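You operate a simulated robot arm through the tools that you are given. There is no shell and no other tool. Be economical: measure what you need, move in short steps, check, and stop when the job is done.

Carry out the task below with a simulated robot arm. There is one attempt and no reset: what you move stays moved.

TASK
Put the 10 hex end from the top of the covered table on top of the sample block.

Only the result counts: the job must be done as asked and must still hold three seconds after the hand-in. Knocking over, shifting, dropping, spilling or breaking anything else fails it.

THE ROBOT
A 6-joint arm with a two-finger parallel gripper, fixed in place. Base frame: the origin is at the foot of the arm, x ahead of it, y to its left, z up; the work surface is at about z = 0. Lengths are in cm, angles in degrees, forces in N, time in s.
With the tool pointing down near the work surface it reaches from about 16 to 42 cm from the base axis. Its first joint turns from -66.0 to 66.0 degrees. Payload 1.57 kg.
The TCP is the grasp point between the finger pads, 3 cm short of the fingertips. In the tool frame z runs along the fingers and y along their closing line. The gripper opens to 8 cm. The fingers are 1.7 cm wide and 1.2 cm thick; the gripper's body (4 by 8.2 cm) begins 8 cm behind the TCP.
Orientation is that of the tool frame in the base frame, as a unit quaternion [x, y, z, w]. With the fingers straight down and closing along the base's y, the tool's x points along the base's -x, its y along +y and its z along -z.

THE INTERFACE
- The arm moves only by the tool servo_tool. Its argument "plan" is a list of rows, each a list of 2 entries, a list of its own where there are three numbers: the shift along the base's x, y, z in units of 400 mm (1.0 is 400 mm), then the turn, a rotation vector about the base's x, y, z in units of 120 degrees (1.0 is 120 degrees). In form: [[[tx, ty, tz], [rx, ry, rz]], ...]. A call has 1 to 20 rows; each row is the pose to reach, as a shift and turn from the pose commanded when the call began. "jaw" is the finger opening in cm, from 0 to 8, set as the call begins (left out, the last holds). A call with a number of a shift or a turn outside -1 to 1 is refused whole. A row lasts 0.2 s, in which the tool goes at most 5 cm and 8.6 degrees; a call with a longer step from one row to the next is refused whole, and so is a gripper value outside its range. Where a pose cannot be reached the arm comes as near as it can. A force on the tool above 40 N (or 10 N above the force at the start of the call, whichever is more), or a blocked arm, ends the call early, and 0.2 s more pass. Each finger travels about 15.3 cm/s and halts on what it meets, pressing with about 39 N; the grip force reading is that of the motor and also rises with nothing between the fingers. The clock runs only during rows and for 0.2 s after the last one: add rows that repeat a pose to give the fingers time. The reply holds the time, the measured pose of the TCP, the force on the tool along the base axes, the opening and the grip force, in the units named above and with some noise.
- Cameras (640 x 400 px; columns grow to the right, rows downward): "scene" is fixed at [5.87, -35.27, 41.89]; the picture's right is [0.68, -0.73, 0.00], its down [-0.45, -0.41, -0.79] and it looks along [0.58, 0.54, -0.61] (base axes); focal length 349 px, centre (320, 200). "wrist" rides on the gripper at [7.2, -0.7, -12.2] in the tool frame; the picture's right is [0.09, 1.00, 0.00], its down [-0.84, 0.08, -0.54] and it looks along [-0.54, 0.05, 0.84] (tool axes); focal length 238 px, centre (320, 200). There is no depth. A picture from a camera that has moved, and an enlarged one, comes with that camera's place and axes in the base frame and with its lens. The place of the scene camera against the robot may be out by one fixed shift of up to 1.8 cm in any direction.
- snapshot(camera): a new picture of that camera. No time passes.
- inspect(camera, box): a new picture of the part [left, top, right, bottom] of that camera's present view, enlarged. No time passes.
- finish_job(): hands the job in; it is judged then, once.

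Go step by step. Nothing tells you positions but the pictures and the camera data: compare them with the known pose of the tool, close in by small moves and look again before you grip or let go. The budget is 90 turns and 46 pictures, counting those below and the enlarged ones. Unless the task says otherwise, let go and move clear before handing in, and close with one line.

The tools are called after "Emit:" as a command line: name --argument value ..., lists and objects as JSON in quotes. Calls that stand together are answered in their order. servo_tool: Moves the arm, as the interface text tells. Its arguments: {"type":"object","properties":{"plan":{"type":"array","items":{"type":"array"}},"jaw":{"type":"number"}},"required":["plan"]} The other tools are called the same way: snapshot (camera) takes a picture; inspect (camera, box) takes an enlarged picture of a part of a camera's view; finish_job () hands the job in.

At the start:

```text
time_s: 0.0
ee_pos: [26.71, -8.81, 20.18]
orientation: [0.0, 1.0, 0.001, 0.001]
ft_force: [0.2, 0.2, 0.4]
gripper_width: 8.02
gripper_force: 0.1
```

scene: 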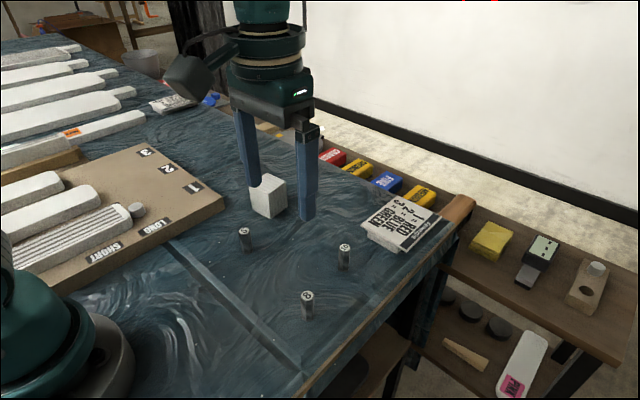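
wrist: 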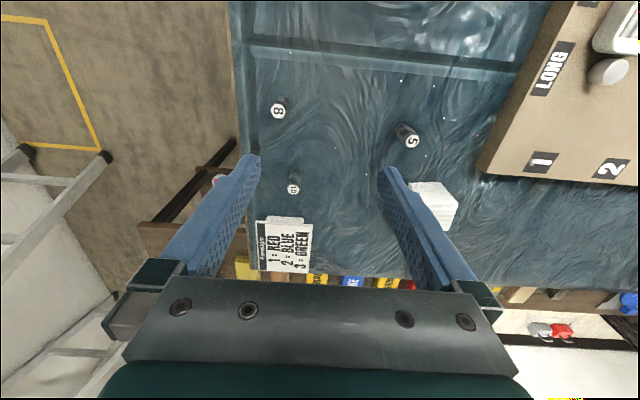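

I see three small hex ends (5, 8, 10) on the covered table and a white block near the gripper. I'll enlarge both views to identify them.

Emit:
inspect --camera "scene" --box '[220, 160, 380, 330]'

Emit:
inspect --camera "wrist" --box '[240, 80, 480, 280]'

Emit:
inspect --camera "scene" --box '[300, 130, 640, 400]'

```text
2.35 times, centred on (300, 245) of scene
camera zoom: at [5.87, -35.27, 41.89], right [0.68, -0.73, 0.0], down [-0.45, -0.41, -0.79], along [0.58, 0.54, -0.61], focal length 821 px, centre (367, 94)
```

zoom: 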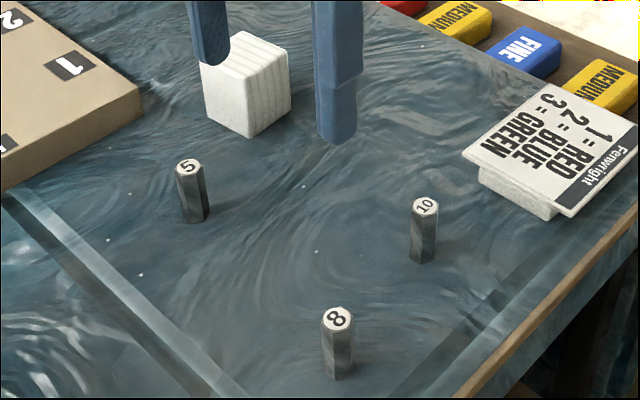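

```text
2.00 times, centred on (360, 180) of wrist
camera zoom: at [19.46, -9.41, 32.47], right [-0.09, 1.0, 0.0], down [0.84, 0.08, 0.54], along [0.54, 0.05, -0.84], focal length 477 px, centre (240, 240)
```

zoom: 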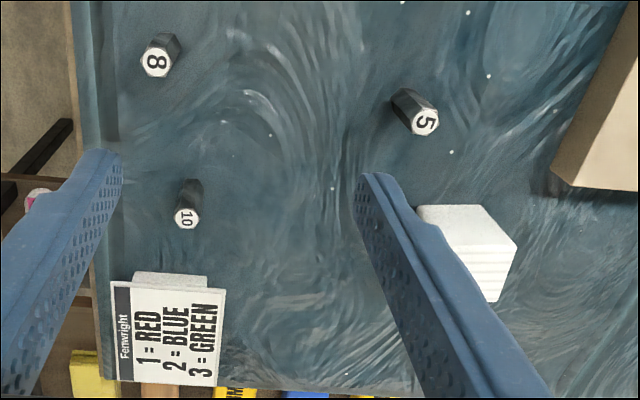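

```text
1.48 times, centred on (470, 265) of scene
camera zoom: at [5.87, -35.27, 41.89], right [0.68, -0.73, 0.0], down [-0.45, -0.41, -0.79], along [0.58, 0.54, -0.61], focal length 517 px, centre (98, 104)
```

zoom: 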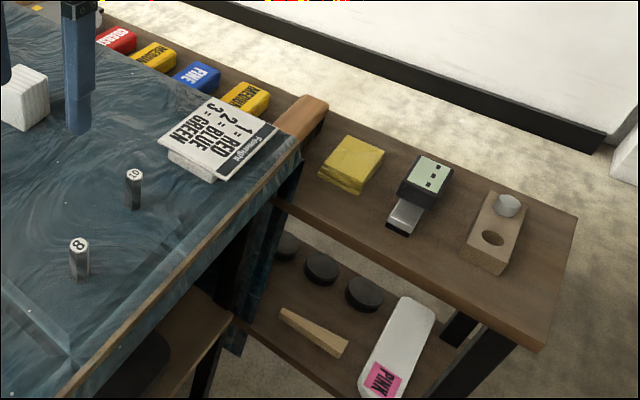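

The 10 hex end is at about (36, -11.6), roughly 4.5 cm tall. The white grooved block is at about (37, 8.8). I'll move above the 10 and look again.

Emit:
servo_tool --plan '[[[0.058, -0.017, -0.03], [0, 0, 0]], [[0.116, -0.035, -0.07], [0, 0, 0]], [[0.174, -0.052, -0.11], [0, 0, 0]], [[0.232, -0.07, -0.155], [0, 0, 0]], [[0.232, -0.07, -0.155], [0, 0, 0]]]' --jaw 8

Emit:
snapshot --camera "wrist"

Emit:
snapshot --camera "scene"

```text
time_s: 1.2
ee_pos: [35.99, -11.44, 13.99]
orientation: [0.002, 1.0, 0.0, 0.001]
ft_force: [0.7, -0.5, 0.5]
gripper_width: 7.99
gripper_force: 0.1
```

```text
40 pictures are left
camera wrist: at [28.77, -12.22, 26.2], right [-0.09, 1.0, 0.0], down [0.84, 0.08, 0.54], along [0.54, 0.05, -0.84], focal length 238 px, centre (320, 200)
```

wrist: 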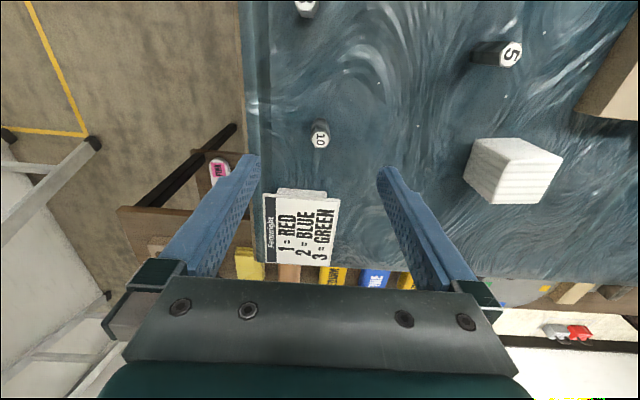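

```text
39 pictures are left
```

scene: 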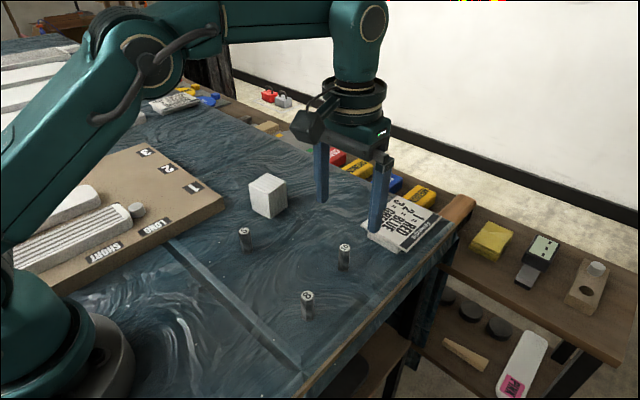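

The 10's top is at about (36.2, -11.6), nearly under the TCP. I'll zoom in for hex orientation and block geometry.

Emit:
inspect --camera "wrist" --box '[280, 110, 360, 160]'

Emit:
inspect --camera "wrist" --box '[450, 120, 580, 220]'

Emit:
inspect --camera "scene" --box '[230, 160, 390, 280]'

```text
8.00 times, centred on (320, 135) of wrist
camera zoom: at [28.77, -12.22, 26.2], right [-0.09, 1.0, 0.0], down [0.84, 0.08, 0.54], along [0.54, 0.05, -0.84], focal length 1907 px, centre (320, 720)
```

zoom: 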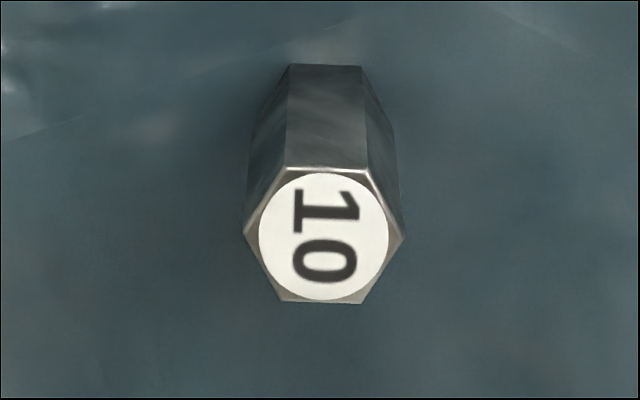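

```text
4.00 times, centred on (515, 170) of wrist
camera zoom: at [28.77, -12.22, 26.2], right [-0.09, 1.0, 0.0], down [0.84, 0.08, 0.54], along [0.54, 0.05, -0.84], focal length 953 px, centre (-460, 320)
```

zoom: 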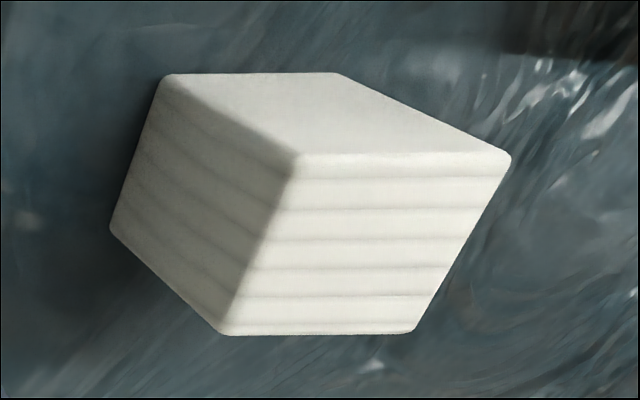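

```text
3.33 times, centred on (310, 220) of scene
camera zoom: at [5.87, -35.27, 41.89], right [0.68, -0.73, 0.0], down [-0.45, -0.41, -0.79], along [0.58, 0.54, -0.61], focal length 1163 px, centre (353, 133)
```

zoom: 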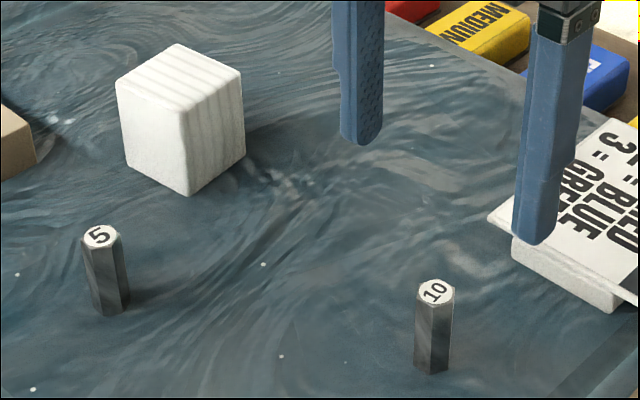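

The hex's flats have normals at about 5°, 65° and 125°, so I'll turn the fingers -25° to grip on flats. The hex centre is at about (36.0, -11.5) with its top at z ≈ 4.6. The block's top centre is at about (38.2, 8.85) and z ≈ 5.6. I'll turn and lower partway.

Emit:
servo_tool --plan '[[[0, 0, -0.03], [0, 0, -0.052]], [[0, 0, -0.06], [0, 0, -0.104]], [[0, -0.001, -0.09], [0, 0, -0.156]], [[0, -0.002, -0.12], [0, 0, -0.208]], [[0, -0.002, -0.12], [0, 0, -0.208]]]'

Emit:
snapshot --camera "wrist"

Emit:
inspect --camera "scene" --box '[280, 160, 440, 280]'

```text
time_s: 2.4
ee_pos: [35.93, -11.72, 9.15]
orientation: [0.218, 0.976, 0.0, 0.0]
ft_force: [-0.4, -1.0, -0.2]
gripper_width: 8.0
gripper_force: 0.0
```

```text
35 pictures are left
camera wrist: at [29.14, -9.19, 21.39], right [0.34, 0.94, 0.0], down [0.79, -0.28, 0.54], along [0.51, -0.19, -0.84], focal length 238 px, centre (320, 200)
```

wrist: 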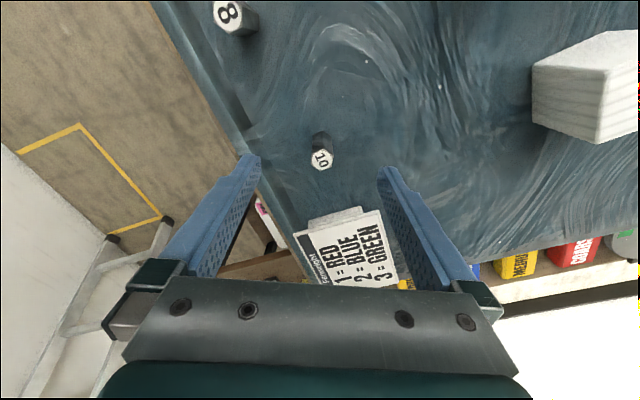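

```text
3.33 times, centred on (360, 220) of scene
camera zoom: at [5.87, -35.27, 41.89], right [0.68, -0.73, 0.0], down [-0.45, -0.41, -0.79], along [0.58, 0.54, -0.61], focal length 1163 px, centre (187, 133)
```

zoom: 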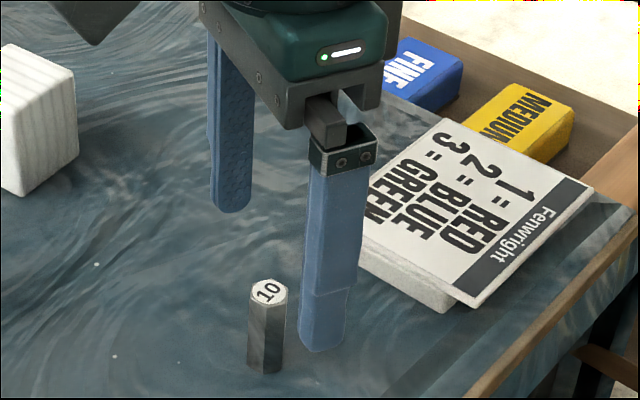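

The hex is centred between the fingers (about 35.9, -11.7) and the card is well clear. I'll lower to grasp height.

Emit:
servo_tool --plan '[[[0, 0, -0.03], [0, 0, 0]], [[0, 0, -0.06], [0, 0, 0]], [[0, 0.0, -0.09], [0, 0, 0]], [[0, 0.001, -0.115], [0, 0, 0]], [[0, 0.001, -0.134], [0, 0, 0]], [[0, 0.001, -0.134], [0, 0, 0]]]'

Emit:
inspect --camera "wrist" --box '[240, 100, 400, 220]'

Emit:
inspect --camera "scene" --box '[280, 190, 440, 310]'

```text
time_s: 3.8
ee_pos: [35.82, -11.55, 3.84]
orientation: [0.217, 0.976, -0.002, 0.0]
ft_force: [0.0, 0.4, 0.2]
gripper_width: 7.98
gripper_force: 0.1
```

```text
3.33 times, centred on (320, 160) of wrist
camera zoom: at [29.09, -9.13, 16.13], right [0.34, 0.94, 0.0], down [0.79, -0.28, 0.54], along [0.51, -0.18, -0.84], focal length 794 px, centre (320, 333)
```

zoom: 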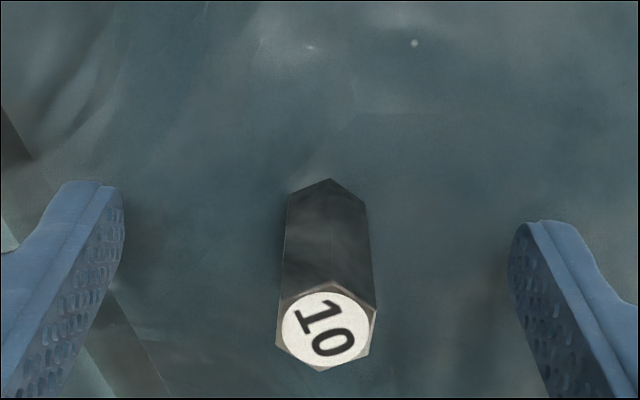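

```text
3.33 times, centred on (360, 250) of scene
camera zoom: at [5.87, -35.27, 41.89], right [0.68, -0.73, 0.0], down [-0.45, -0.41, -0.79], along [0.58, 0.54, -0.61], focal length 1163 px, centre (187, 33)
```

zoom: 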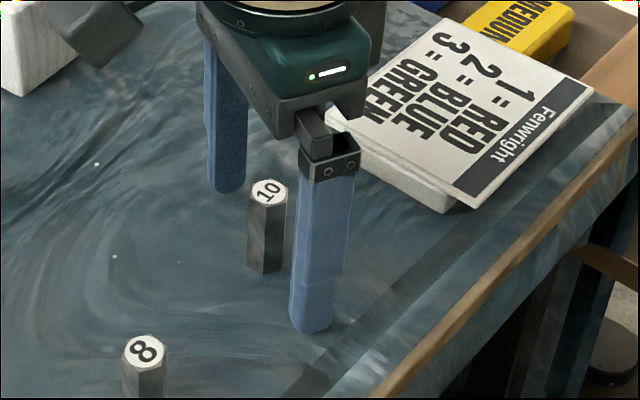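

The flats line up with the pads and the hex is centred. I'll close on it.

Emit:
servo_tool --plan '[[[0.001, 0, 0], [0, 0, 0]], [[0.001, 0, 0], [0, 0, 0]], [[0.001, 0, 0], [0, 0, 0]], [[0.001, 0, 0], [0, 0, 0]], [[0.001, 0, 0], [0, 0, 0]]]' --jaw 1.0

Emit:
inspect --camera "wrist" --box '[240, 100, 400, 220]'

```text
time_s: 5.0
ee_pos: [35.93, -11.57, 3.98]
orientation: [0.217, 0.976, -0.001, 0.001]
ft_force: [0.1, 0.5, 0.2]
gripper_width: 1.79
gripper_force: 32.4
```

```text
3.33 times, centred on (320, 160) of wrist
camera zoom: at [29.14, -9.1, 16.15], right [0.34, 0.94, 0.0], down [0.79, -0.28, 0.54], along [0.51, -0.18, -0.84], focal length 794 px, centre (320, 333)
```

zoom: 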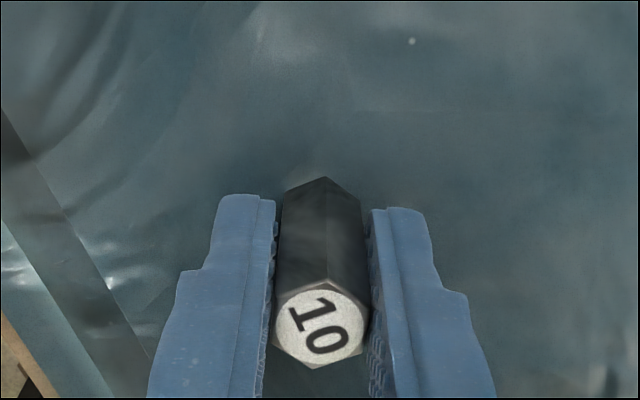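

Gripped at 1.79 cm. I'll lift straight up and check the hold.

Emit:
servo_tool --plan '[[[0, 0, 0.02], [0, 0, 0]], [[0, 0, 0.06], [0, 0, 0]], [[0, 0, 0.11], [0, 0, 0]], [[0, 0, 0.16], [0, 0, 0]], [[0, 0, 0.21], [0, 0, 0]], [[0, 0, 0.25], [0, 0, 0]], [[0, 0, 0.25], [0, 0, 0]]]'

Emit:
snapshot --camera "scene"

```text
time_s: 6.6
ee_pos: [35.97, -11.5, 13.79]
orientation: [0.216, 0.976, 0.0, 0.001]
ft_force: [0.5, 0.5, -0.4]
gripper_width: 1.77
gripper_force: 32.5
```

```text
30 pictures are left
```

scene: 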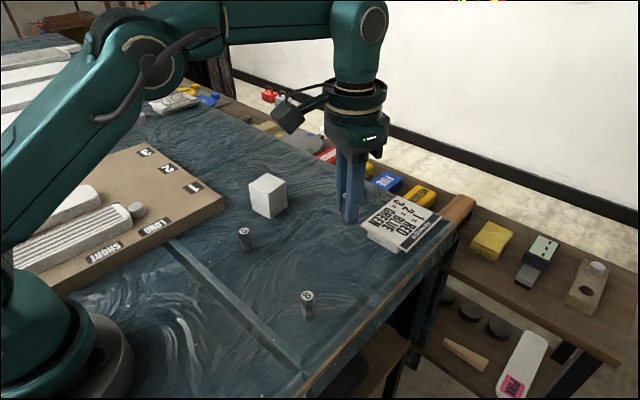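

The hex is lifted. I'll carry it over above the block.

Emit:
servo_tool --plan '[[[0.004, 0.04, 0.005], [0, 0, 0]], [[0.012, 0.11, 0.01], [0, 0, 0]], [[0.02, 0.18, 0.01], [0, 0, 0]], [[0.028, 0.25, 0.01], [0, 0, 0]], [[0.036, 0.32, 0.01], [0, 0, 0]], [[0.044, 0.39, 0.01], [0, 0, 0]], [[0.051, 0.46, 0.005], [0, 0, 0]], [[0.056, 0.509, 0], [0, 0, 0]], [[0.056, 0.509, 0], [0, 0, 0]], [[0.056, 0.509, 0], [0, 0, 0]]]'

Emit:
snapshot --camera "wrist"

Emit:
inspect --camera "scene" --box '[200, 120, 360, 240]'

```text
time_s: 8.8
ee_pos: [38.15, 8.92, 13.87]
orientation: [0.216, 0.976, 0.001, 0.0]
ft_force: [0.0, -0.9, 0.0]
gripper_width: 1.72
gripper_force: 32.3
```

```text
29 pictures are left
camera wrist: at [31.42, 11.28, 26.09], right [0.34, 0.94, 0.0], down [0.79, -0.28, 0.54], along [0.51, -0.18, -0.84], focal length 238 px, centre (320, 200)
```

wrist: 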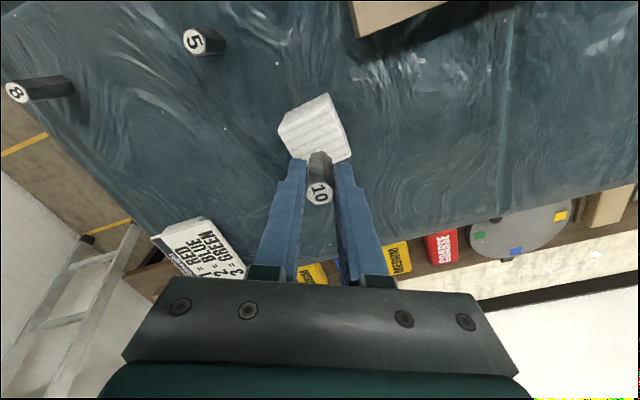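

```text
3.33 times, centred on (280, 180) of scene
camera zoom: at [5.87, -35.27, 41.89], right [0.68, -0.73, 0.0], down [-0.45, -0.41, -0.79], along [0.58, 0.54, -0.61], focal length 1163 px, centre (453, 267)
```

zoom: 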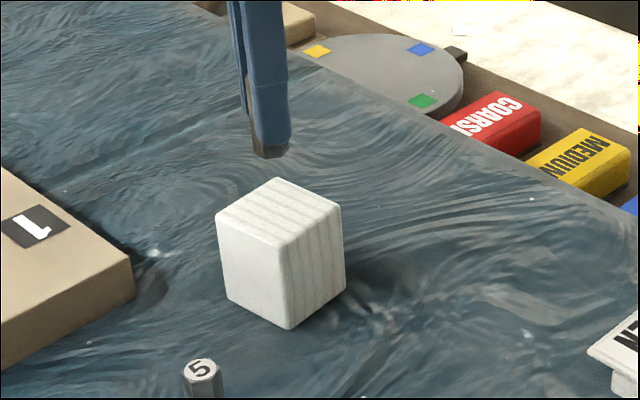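

The hex is above the block. I'll enlarge the wrist view to re-measure the block's top.

Emit:
inspect --camera "wrist" --box '[260, 80, 380, 210]'

```text
3.08 times, centred on (320, 145) of wrist
camera zoom: at [31.42, 11.28, 26.09], right [0.34, 0.94, 0.0], down [0.79, -0.28, 0.54], along [0.51, -0.18, -0.84], focal length 733 px, centre (320, 369)
```

zoom: 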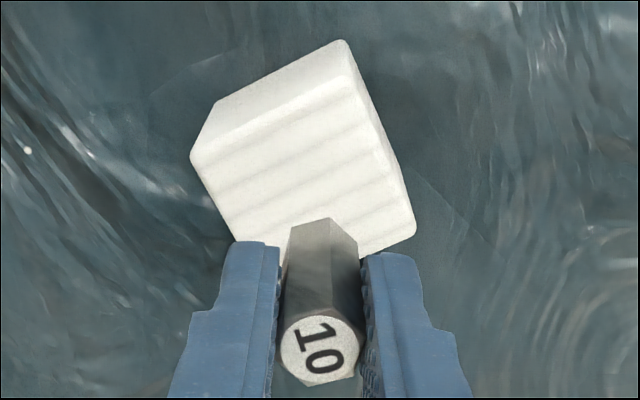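

The two estimates average to a block centre of (38.1, 8.7) and a top at 5.6–6 cm. I'll lower to just above it.

Emit:
servo_tool --plan '[[[-0.001, -0.004, -0.025], [0, 0, 0]], [[-0.001, -0.004, -0.05], [0, 0, 0]], [[-0.001, -0.004, -0.07], [0, 0, 0]], [[-0.001, -0.004, -0.08], [0, 0, 0]], [[-0.001, -0.004, -0.08], [0, 0, 0]]]'

Emit:
inspect --camera "scene" --box '[220, 130, 320, 230]'

Emit:
inspect --camera "wrist" --box '[260, 80, 380, 210]'

```text
time_s: 10.0
ee_pos: [38.11, 8.61, 10.64]
orientation: [0.216, 0.976, -0.001, 0.001]
ft_force: [0.1, 0.5, -1.0]
gripper_width: 1.69
gripper_force: 31.8
```

```text
4.00 times, centred on (270, 180) of scene
camera zoom: at [5.87, -35.27, 41.89], right [0.68, -0.73, 0.0], down [-0.45, -0.41, -0.79], along [0.58, 0.54, -0.61], focal length 1396 px, centre (520, 280)
```

zoom: 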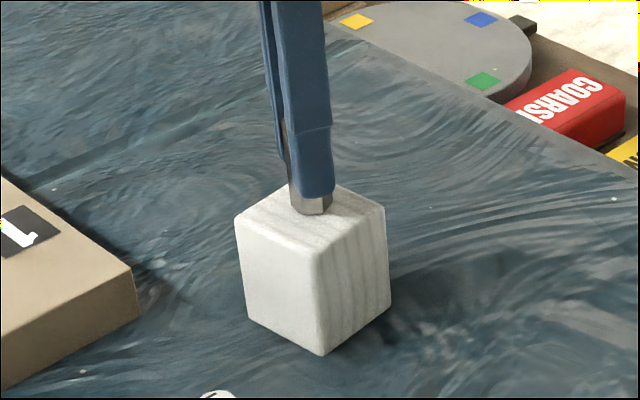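

```text
3.08 times, centred on (320, 145) of wrist
camera zoom: at [31.39, 11.05, 22.92], right [0.34, 0.94, 0.0], down [0.79, -0.28, 0.54], along [0.51, -0.18, -0.84], focal length 733 px, centre (320, 369)
```

zoom: 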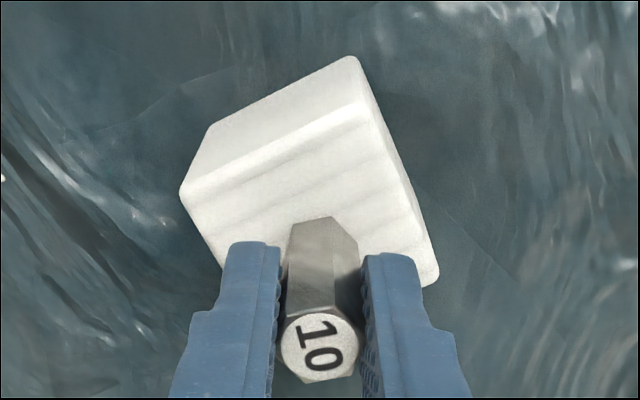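

The alignment looks good and the hex bottom is about 1 cm above the block's centre. I'll lower in small steps, watching the force.

Emit:
servo_tool --plan '[[[0, 0, -0.005], [0, 0, 0]], [[0, 0, -0.01], [0, 0, 0]], [[0, 0, -0.015], [0, 0, 0]], [[0, 0, -0.015], [0, 0, 0]]]'

Emit:
inspect --camera "scene" --box '[240, 150, 310, 220]'

```text
time_s: 11.0
ee_pos: [38.14, 8.61, 10.1]
orientation: [0.216, 0.976, 0.001, 0.004]
ft_force: [-0.1, 0.5, 36.7]
gripper_width: 1.56
gripper_force: 31.0
```

```text
5.71 times, centred on (275, 185) of scene
camera zoom: at [5.86, -35.28, 41.89], right [0.68, -0.73, 0.0], down [-0.44, -0.41, -0.79], along [0.58, 0.54, -0.61], focal length 1994 px, centre (577, 286)
```

zoom: 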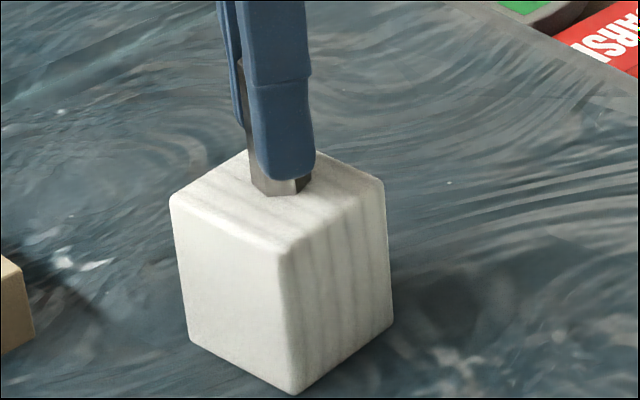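

Contact is made at 36.7 N, a bit firm. I'll ease up slightly to unload it before releasing.

Emit:
servo_tool --plan '[[[0, 0, 0.003], [0, 0, 0]], [[0, 0, 0.006], [0, 0, 0]], [[0, 0, 0.006], [0, 0, 0]]]'

Emit:
inspect --camera "wrist" --box '[260, 80, 380, 210]'

Emit:
inspect --camera "scene" --box '[240, 150, 310, 220]'

```text
time_s: 11.8
ee_pos: [38.08, 8.62, 10.16]
orientation: [0.217, 0.976, 0.0, 0.001]
ft_force: [4.9, 1.0, 14.8]
gripper_width: 1.63
gripper_force: 31.1
```

```text
3.08 times, centred on (320, 145) of wrist
camera zoom: at [31.34, 11.01, 22.51], right [0.34, 0.94, 0.0], down [0.79, -0.28, 0.54], along [0.51, -0.18, -0.84], focal length 733 px, centre (320, 369)
```

zoom: 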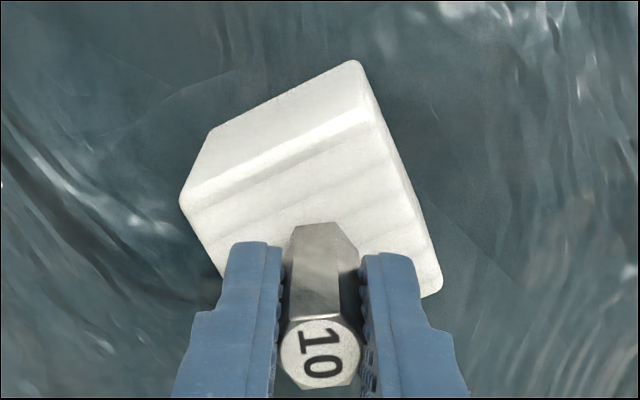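

```text
5.71 times, centred on (275, 185) of scene
camera zoom: at [5.87, -35.28, 41.89], right [0.68, -0.73, 0.0], down [-0.44, -0.41, -0.79], along [0.58, 0.54, -0.61], focal length 1994 px, centre (577, 286)
```

zoom: 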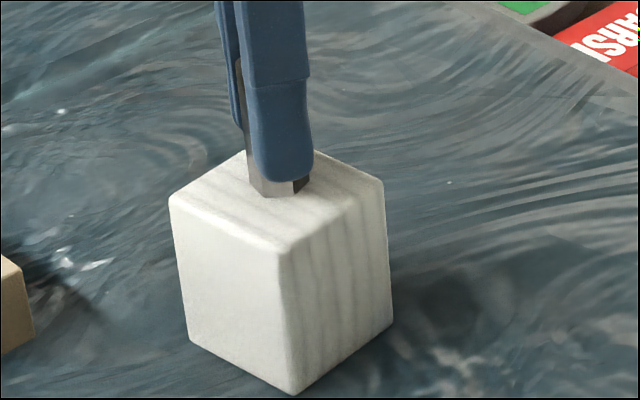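

The hex stands on the block, having turned slightly in the pads, with about 15 N of load left. I'll ease off a little more.

Emit:
servo_tool --plan '[[[0, 0, 0.002], [0, 0, 0]], [[0, 0, 0.003], [0, 0, 0]], [[0, 0, 0.003], [0, 0, 0]]]'

```text
time_s: 12.6
ee_pos: [38.11, 8.53, 10.3]
orientation: [0.216, 0.976, -0.002, -0.001]
ft_force: [0.1, 0.5, 0.0]
gripper_width: 1.59
gripper_force: 31.3
```

Emit:
servo_tool --plan '[[[0, 0, -0.001], [0, 0, 0]], [[0, 0, -0.0015], [0, 0, 0]], [[0, 0, -0.0015], [0, 0, 0]]]'

Emit:
inspect --camera "scene" --box '[240, 150, 310, 220]'

```text
time_s: 13.4
ee_pos: [38.23, 8.66, 10.34]
orientation: [0.216, 0.976, -0.001, 0.0]
ft_force: [0.7, -0.4, -0.5]
gripper_width: 1.53
gripper_force: 30.8
```

```text
5.71 times, centred on (275, 185) of scene
camera zoom: at [5.87, -35.27, 41.89], right [0.68, -0.73, 0.0], down [-0.45, -0.41, -0.79], along [0.58, 0.54, -0.61], focal length 1994 px, centre (577, 286)
```

zoom: 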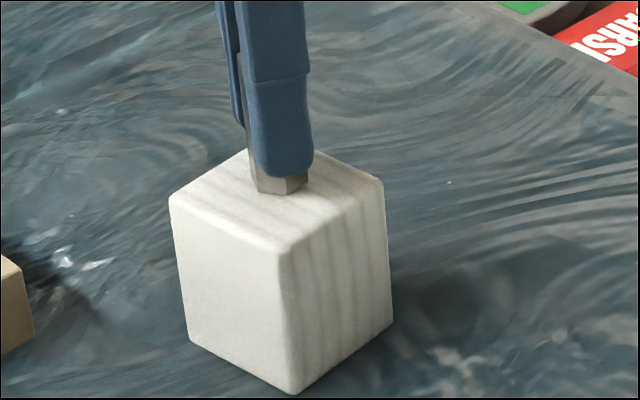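

It's about 1 mm above the surface. I'll lower it the last bit to light contact.

Emit:
servo_tool --plan '[[[0, 0, -0.001], [0, 0, 0]], [[0, 0, -0.002], [0, 0, 0]], [[0, 0, -0.002], [0, 0, 0]]]'

```text
time_s: 14.2
ee_pos: [38.19, 8.61, 10.17]
orientation: [0.216, 0.976, -0.001, 0.001]
ft_force: [-0.4, 0.4, 2.4]
gripper_width: 1.52
gripper_force: 31.2
```

Light contact (2.4 N). I'll open the jaw a bit first.

Emit:
servo_tool --plan '[[[0, 0, 0], [0, 0, 0]], [[0, 0, 0], [0, 0, 0]], [[0, 0, 0], [0, 0, 0]]]' --jaw 4

Emit:
inspect --camera "wrist" --box '[260, 80, 380, 210]'

Emit:
inspect --camera "scene" --box '[230, 130, 320, 220]'

```text
time_s: 15.0
ee_pos: [38.08, 8.59, 10.23]
orientation: [0.216, 0.976, 0.0, 0.0]
ft_force: [-0.2, 0.2, 0.6]
gripper_width: 4.01
gripper_force: 0.0
```

```text
3.08 times, centred on (320, 145) of wrist
camera zoom: at [31.4, 11.03, 22.52], right [0.34, 0.94, 0.0], down [0.79, -0.28, 0.54], along [0.51, -0.18, -0.84], focal length 733 px, centre (320, 369)
```

zoom: 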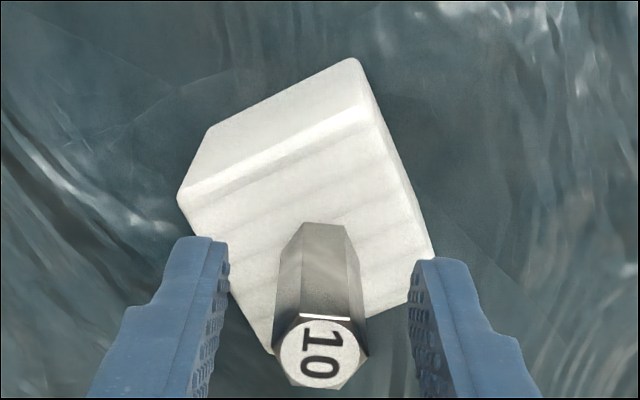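

```text
4.44 times, centred on (275, 175) of scene
camera zoom: at [5.87, -35.27, 41.89], right [0.68, -0.73, 0.0], down [-0.45, -0.41, -0.79], along [0.58, 0.54, -0.61], focal length 1551 px, centre (520, 311)
```

zoom: 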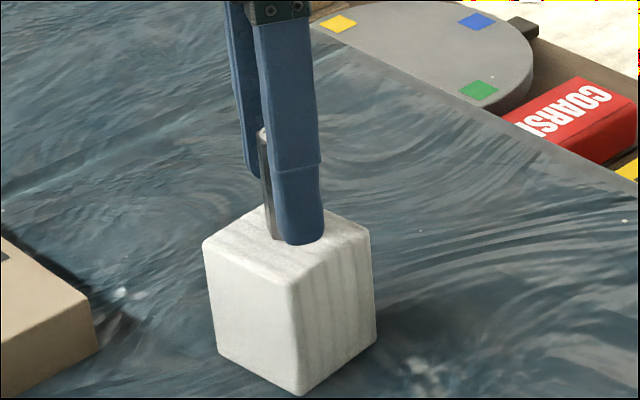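

The hex stands upright on the block. I'll rise straight up and check.

Emit:
servo_tool --plan '[[[0, 0, 0.02], [0, 0, 0]], [[0, 0, 0.05], [0, 0, 0]], [[0, 0, 0.09], [0, 0, 0]], [[0, 0, 0.14], [0, 0, 0]], [[0, 0, 0.19], [0, 0, 0]], [[0, 0, 0.19], [0, 0, 0]]]' --jaw 5

Emit:
snapshot --camera "scene"

Emit:
inspect --camera "scene" --box '[230, 130, 320, 220]'

```text
time_s: 16.4
ee_pos: [37.24, 8.46, 17.47]
orientation: [0.217, 0.976, 0.0, 0.0]
ft_force: [0.5, 0.7, 0.4]
gripper_width: 5.0
gripper_force: 0.1
out of reach, approached as far as the arm can: row 4, 5, 6
```

```text
18 pictures are left
```

scene: 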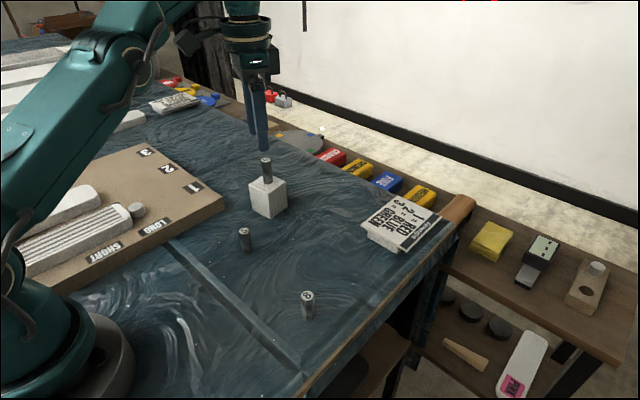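

```text
4.44 times, centred on (275, 175) of scene
camera zoom: at [5.87, -35.27, 41.89], right [0.68, -0.73, 0.0], down [-0.45, -0.41, -0.79], along [0.58, 0.54, -0.61], focal length 1551 px, centre (520, 311)
```

zoom: 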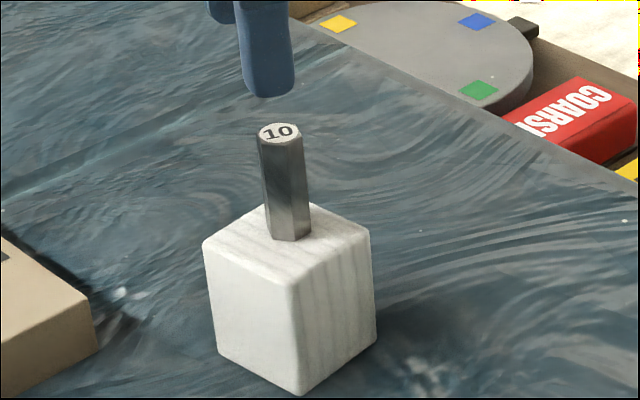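

The 10 hex end stands upright in the middle of the sample block, the arm is clear, and nothing else has moved. I'm handing in.

Emit:
finish_job

```text
The job is handed in.
```

The 10 hex end is standing upright on top of the sample block (I took this to be the white grooved cube), and the job is handed in.
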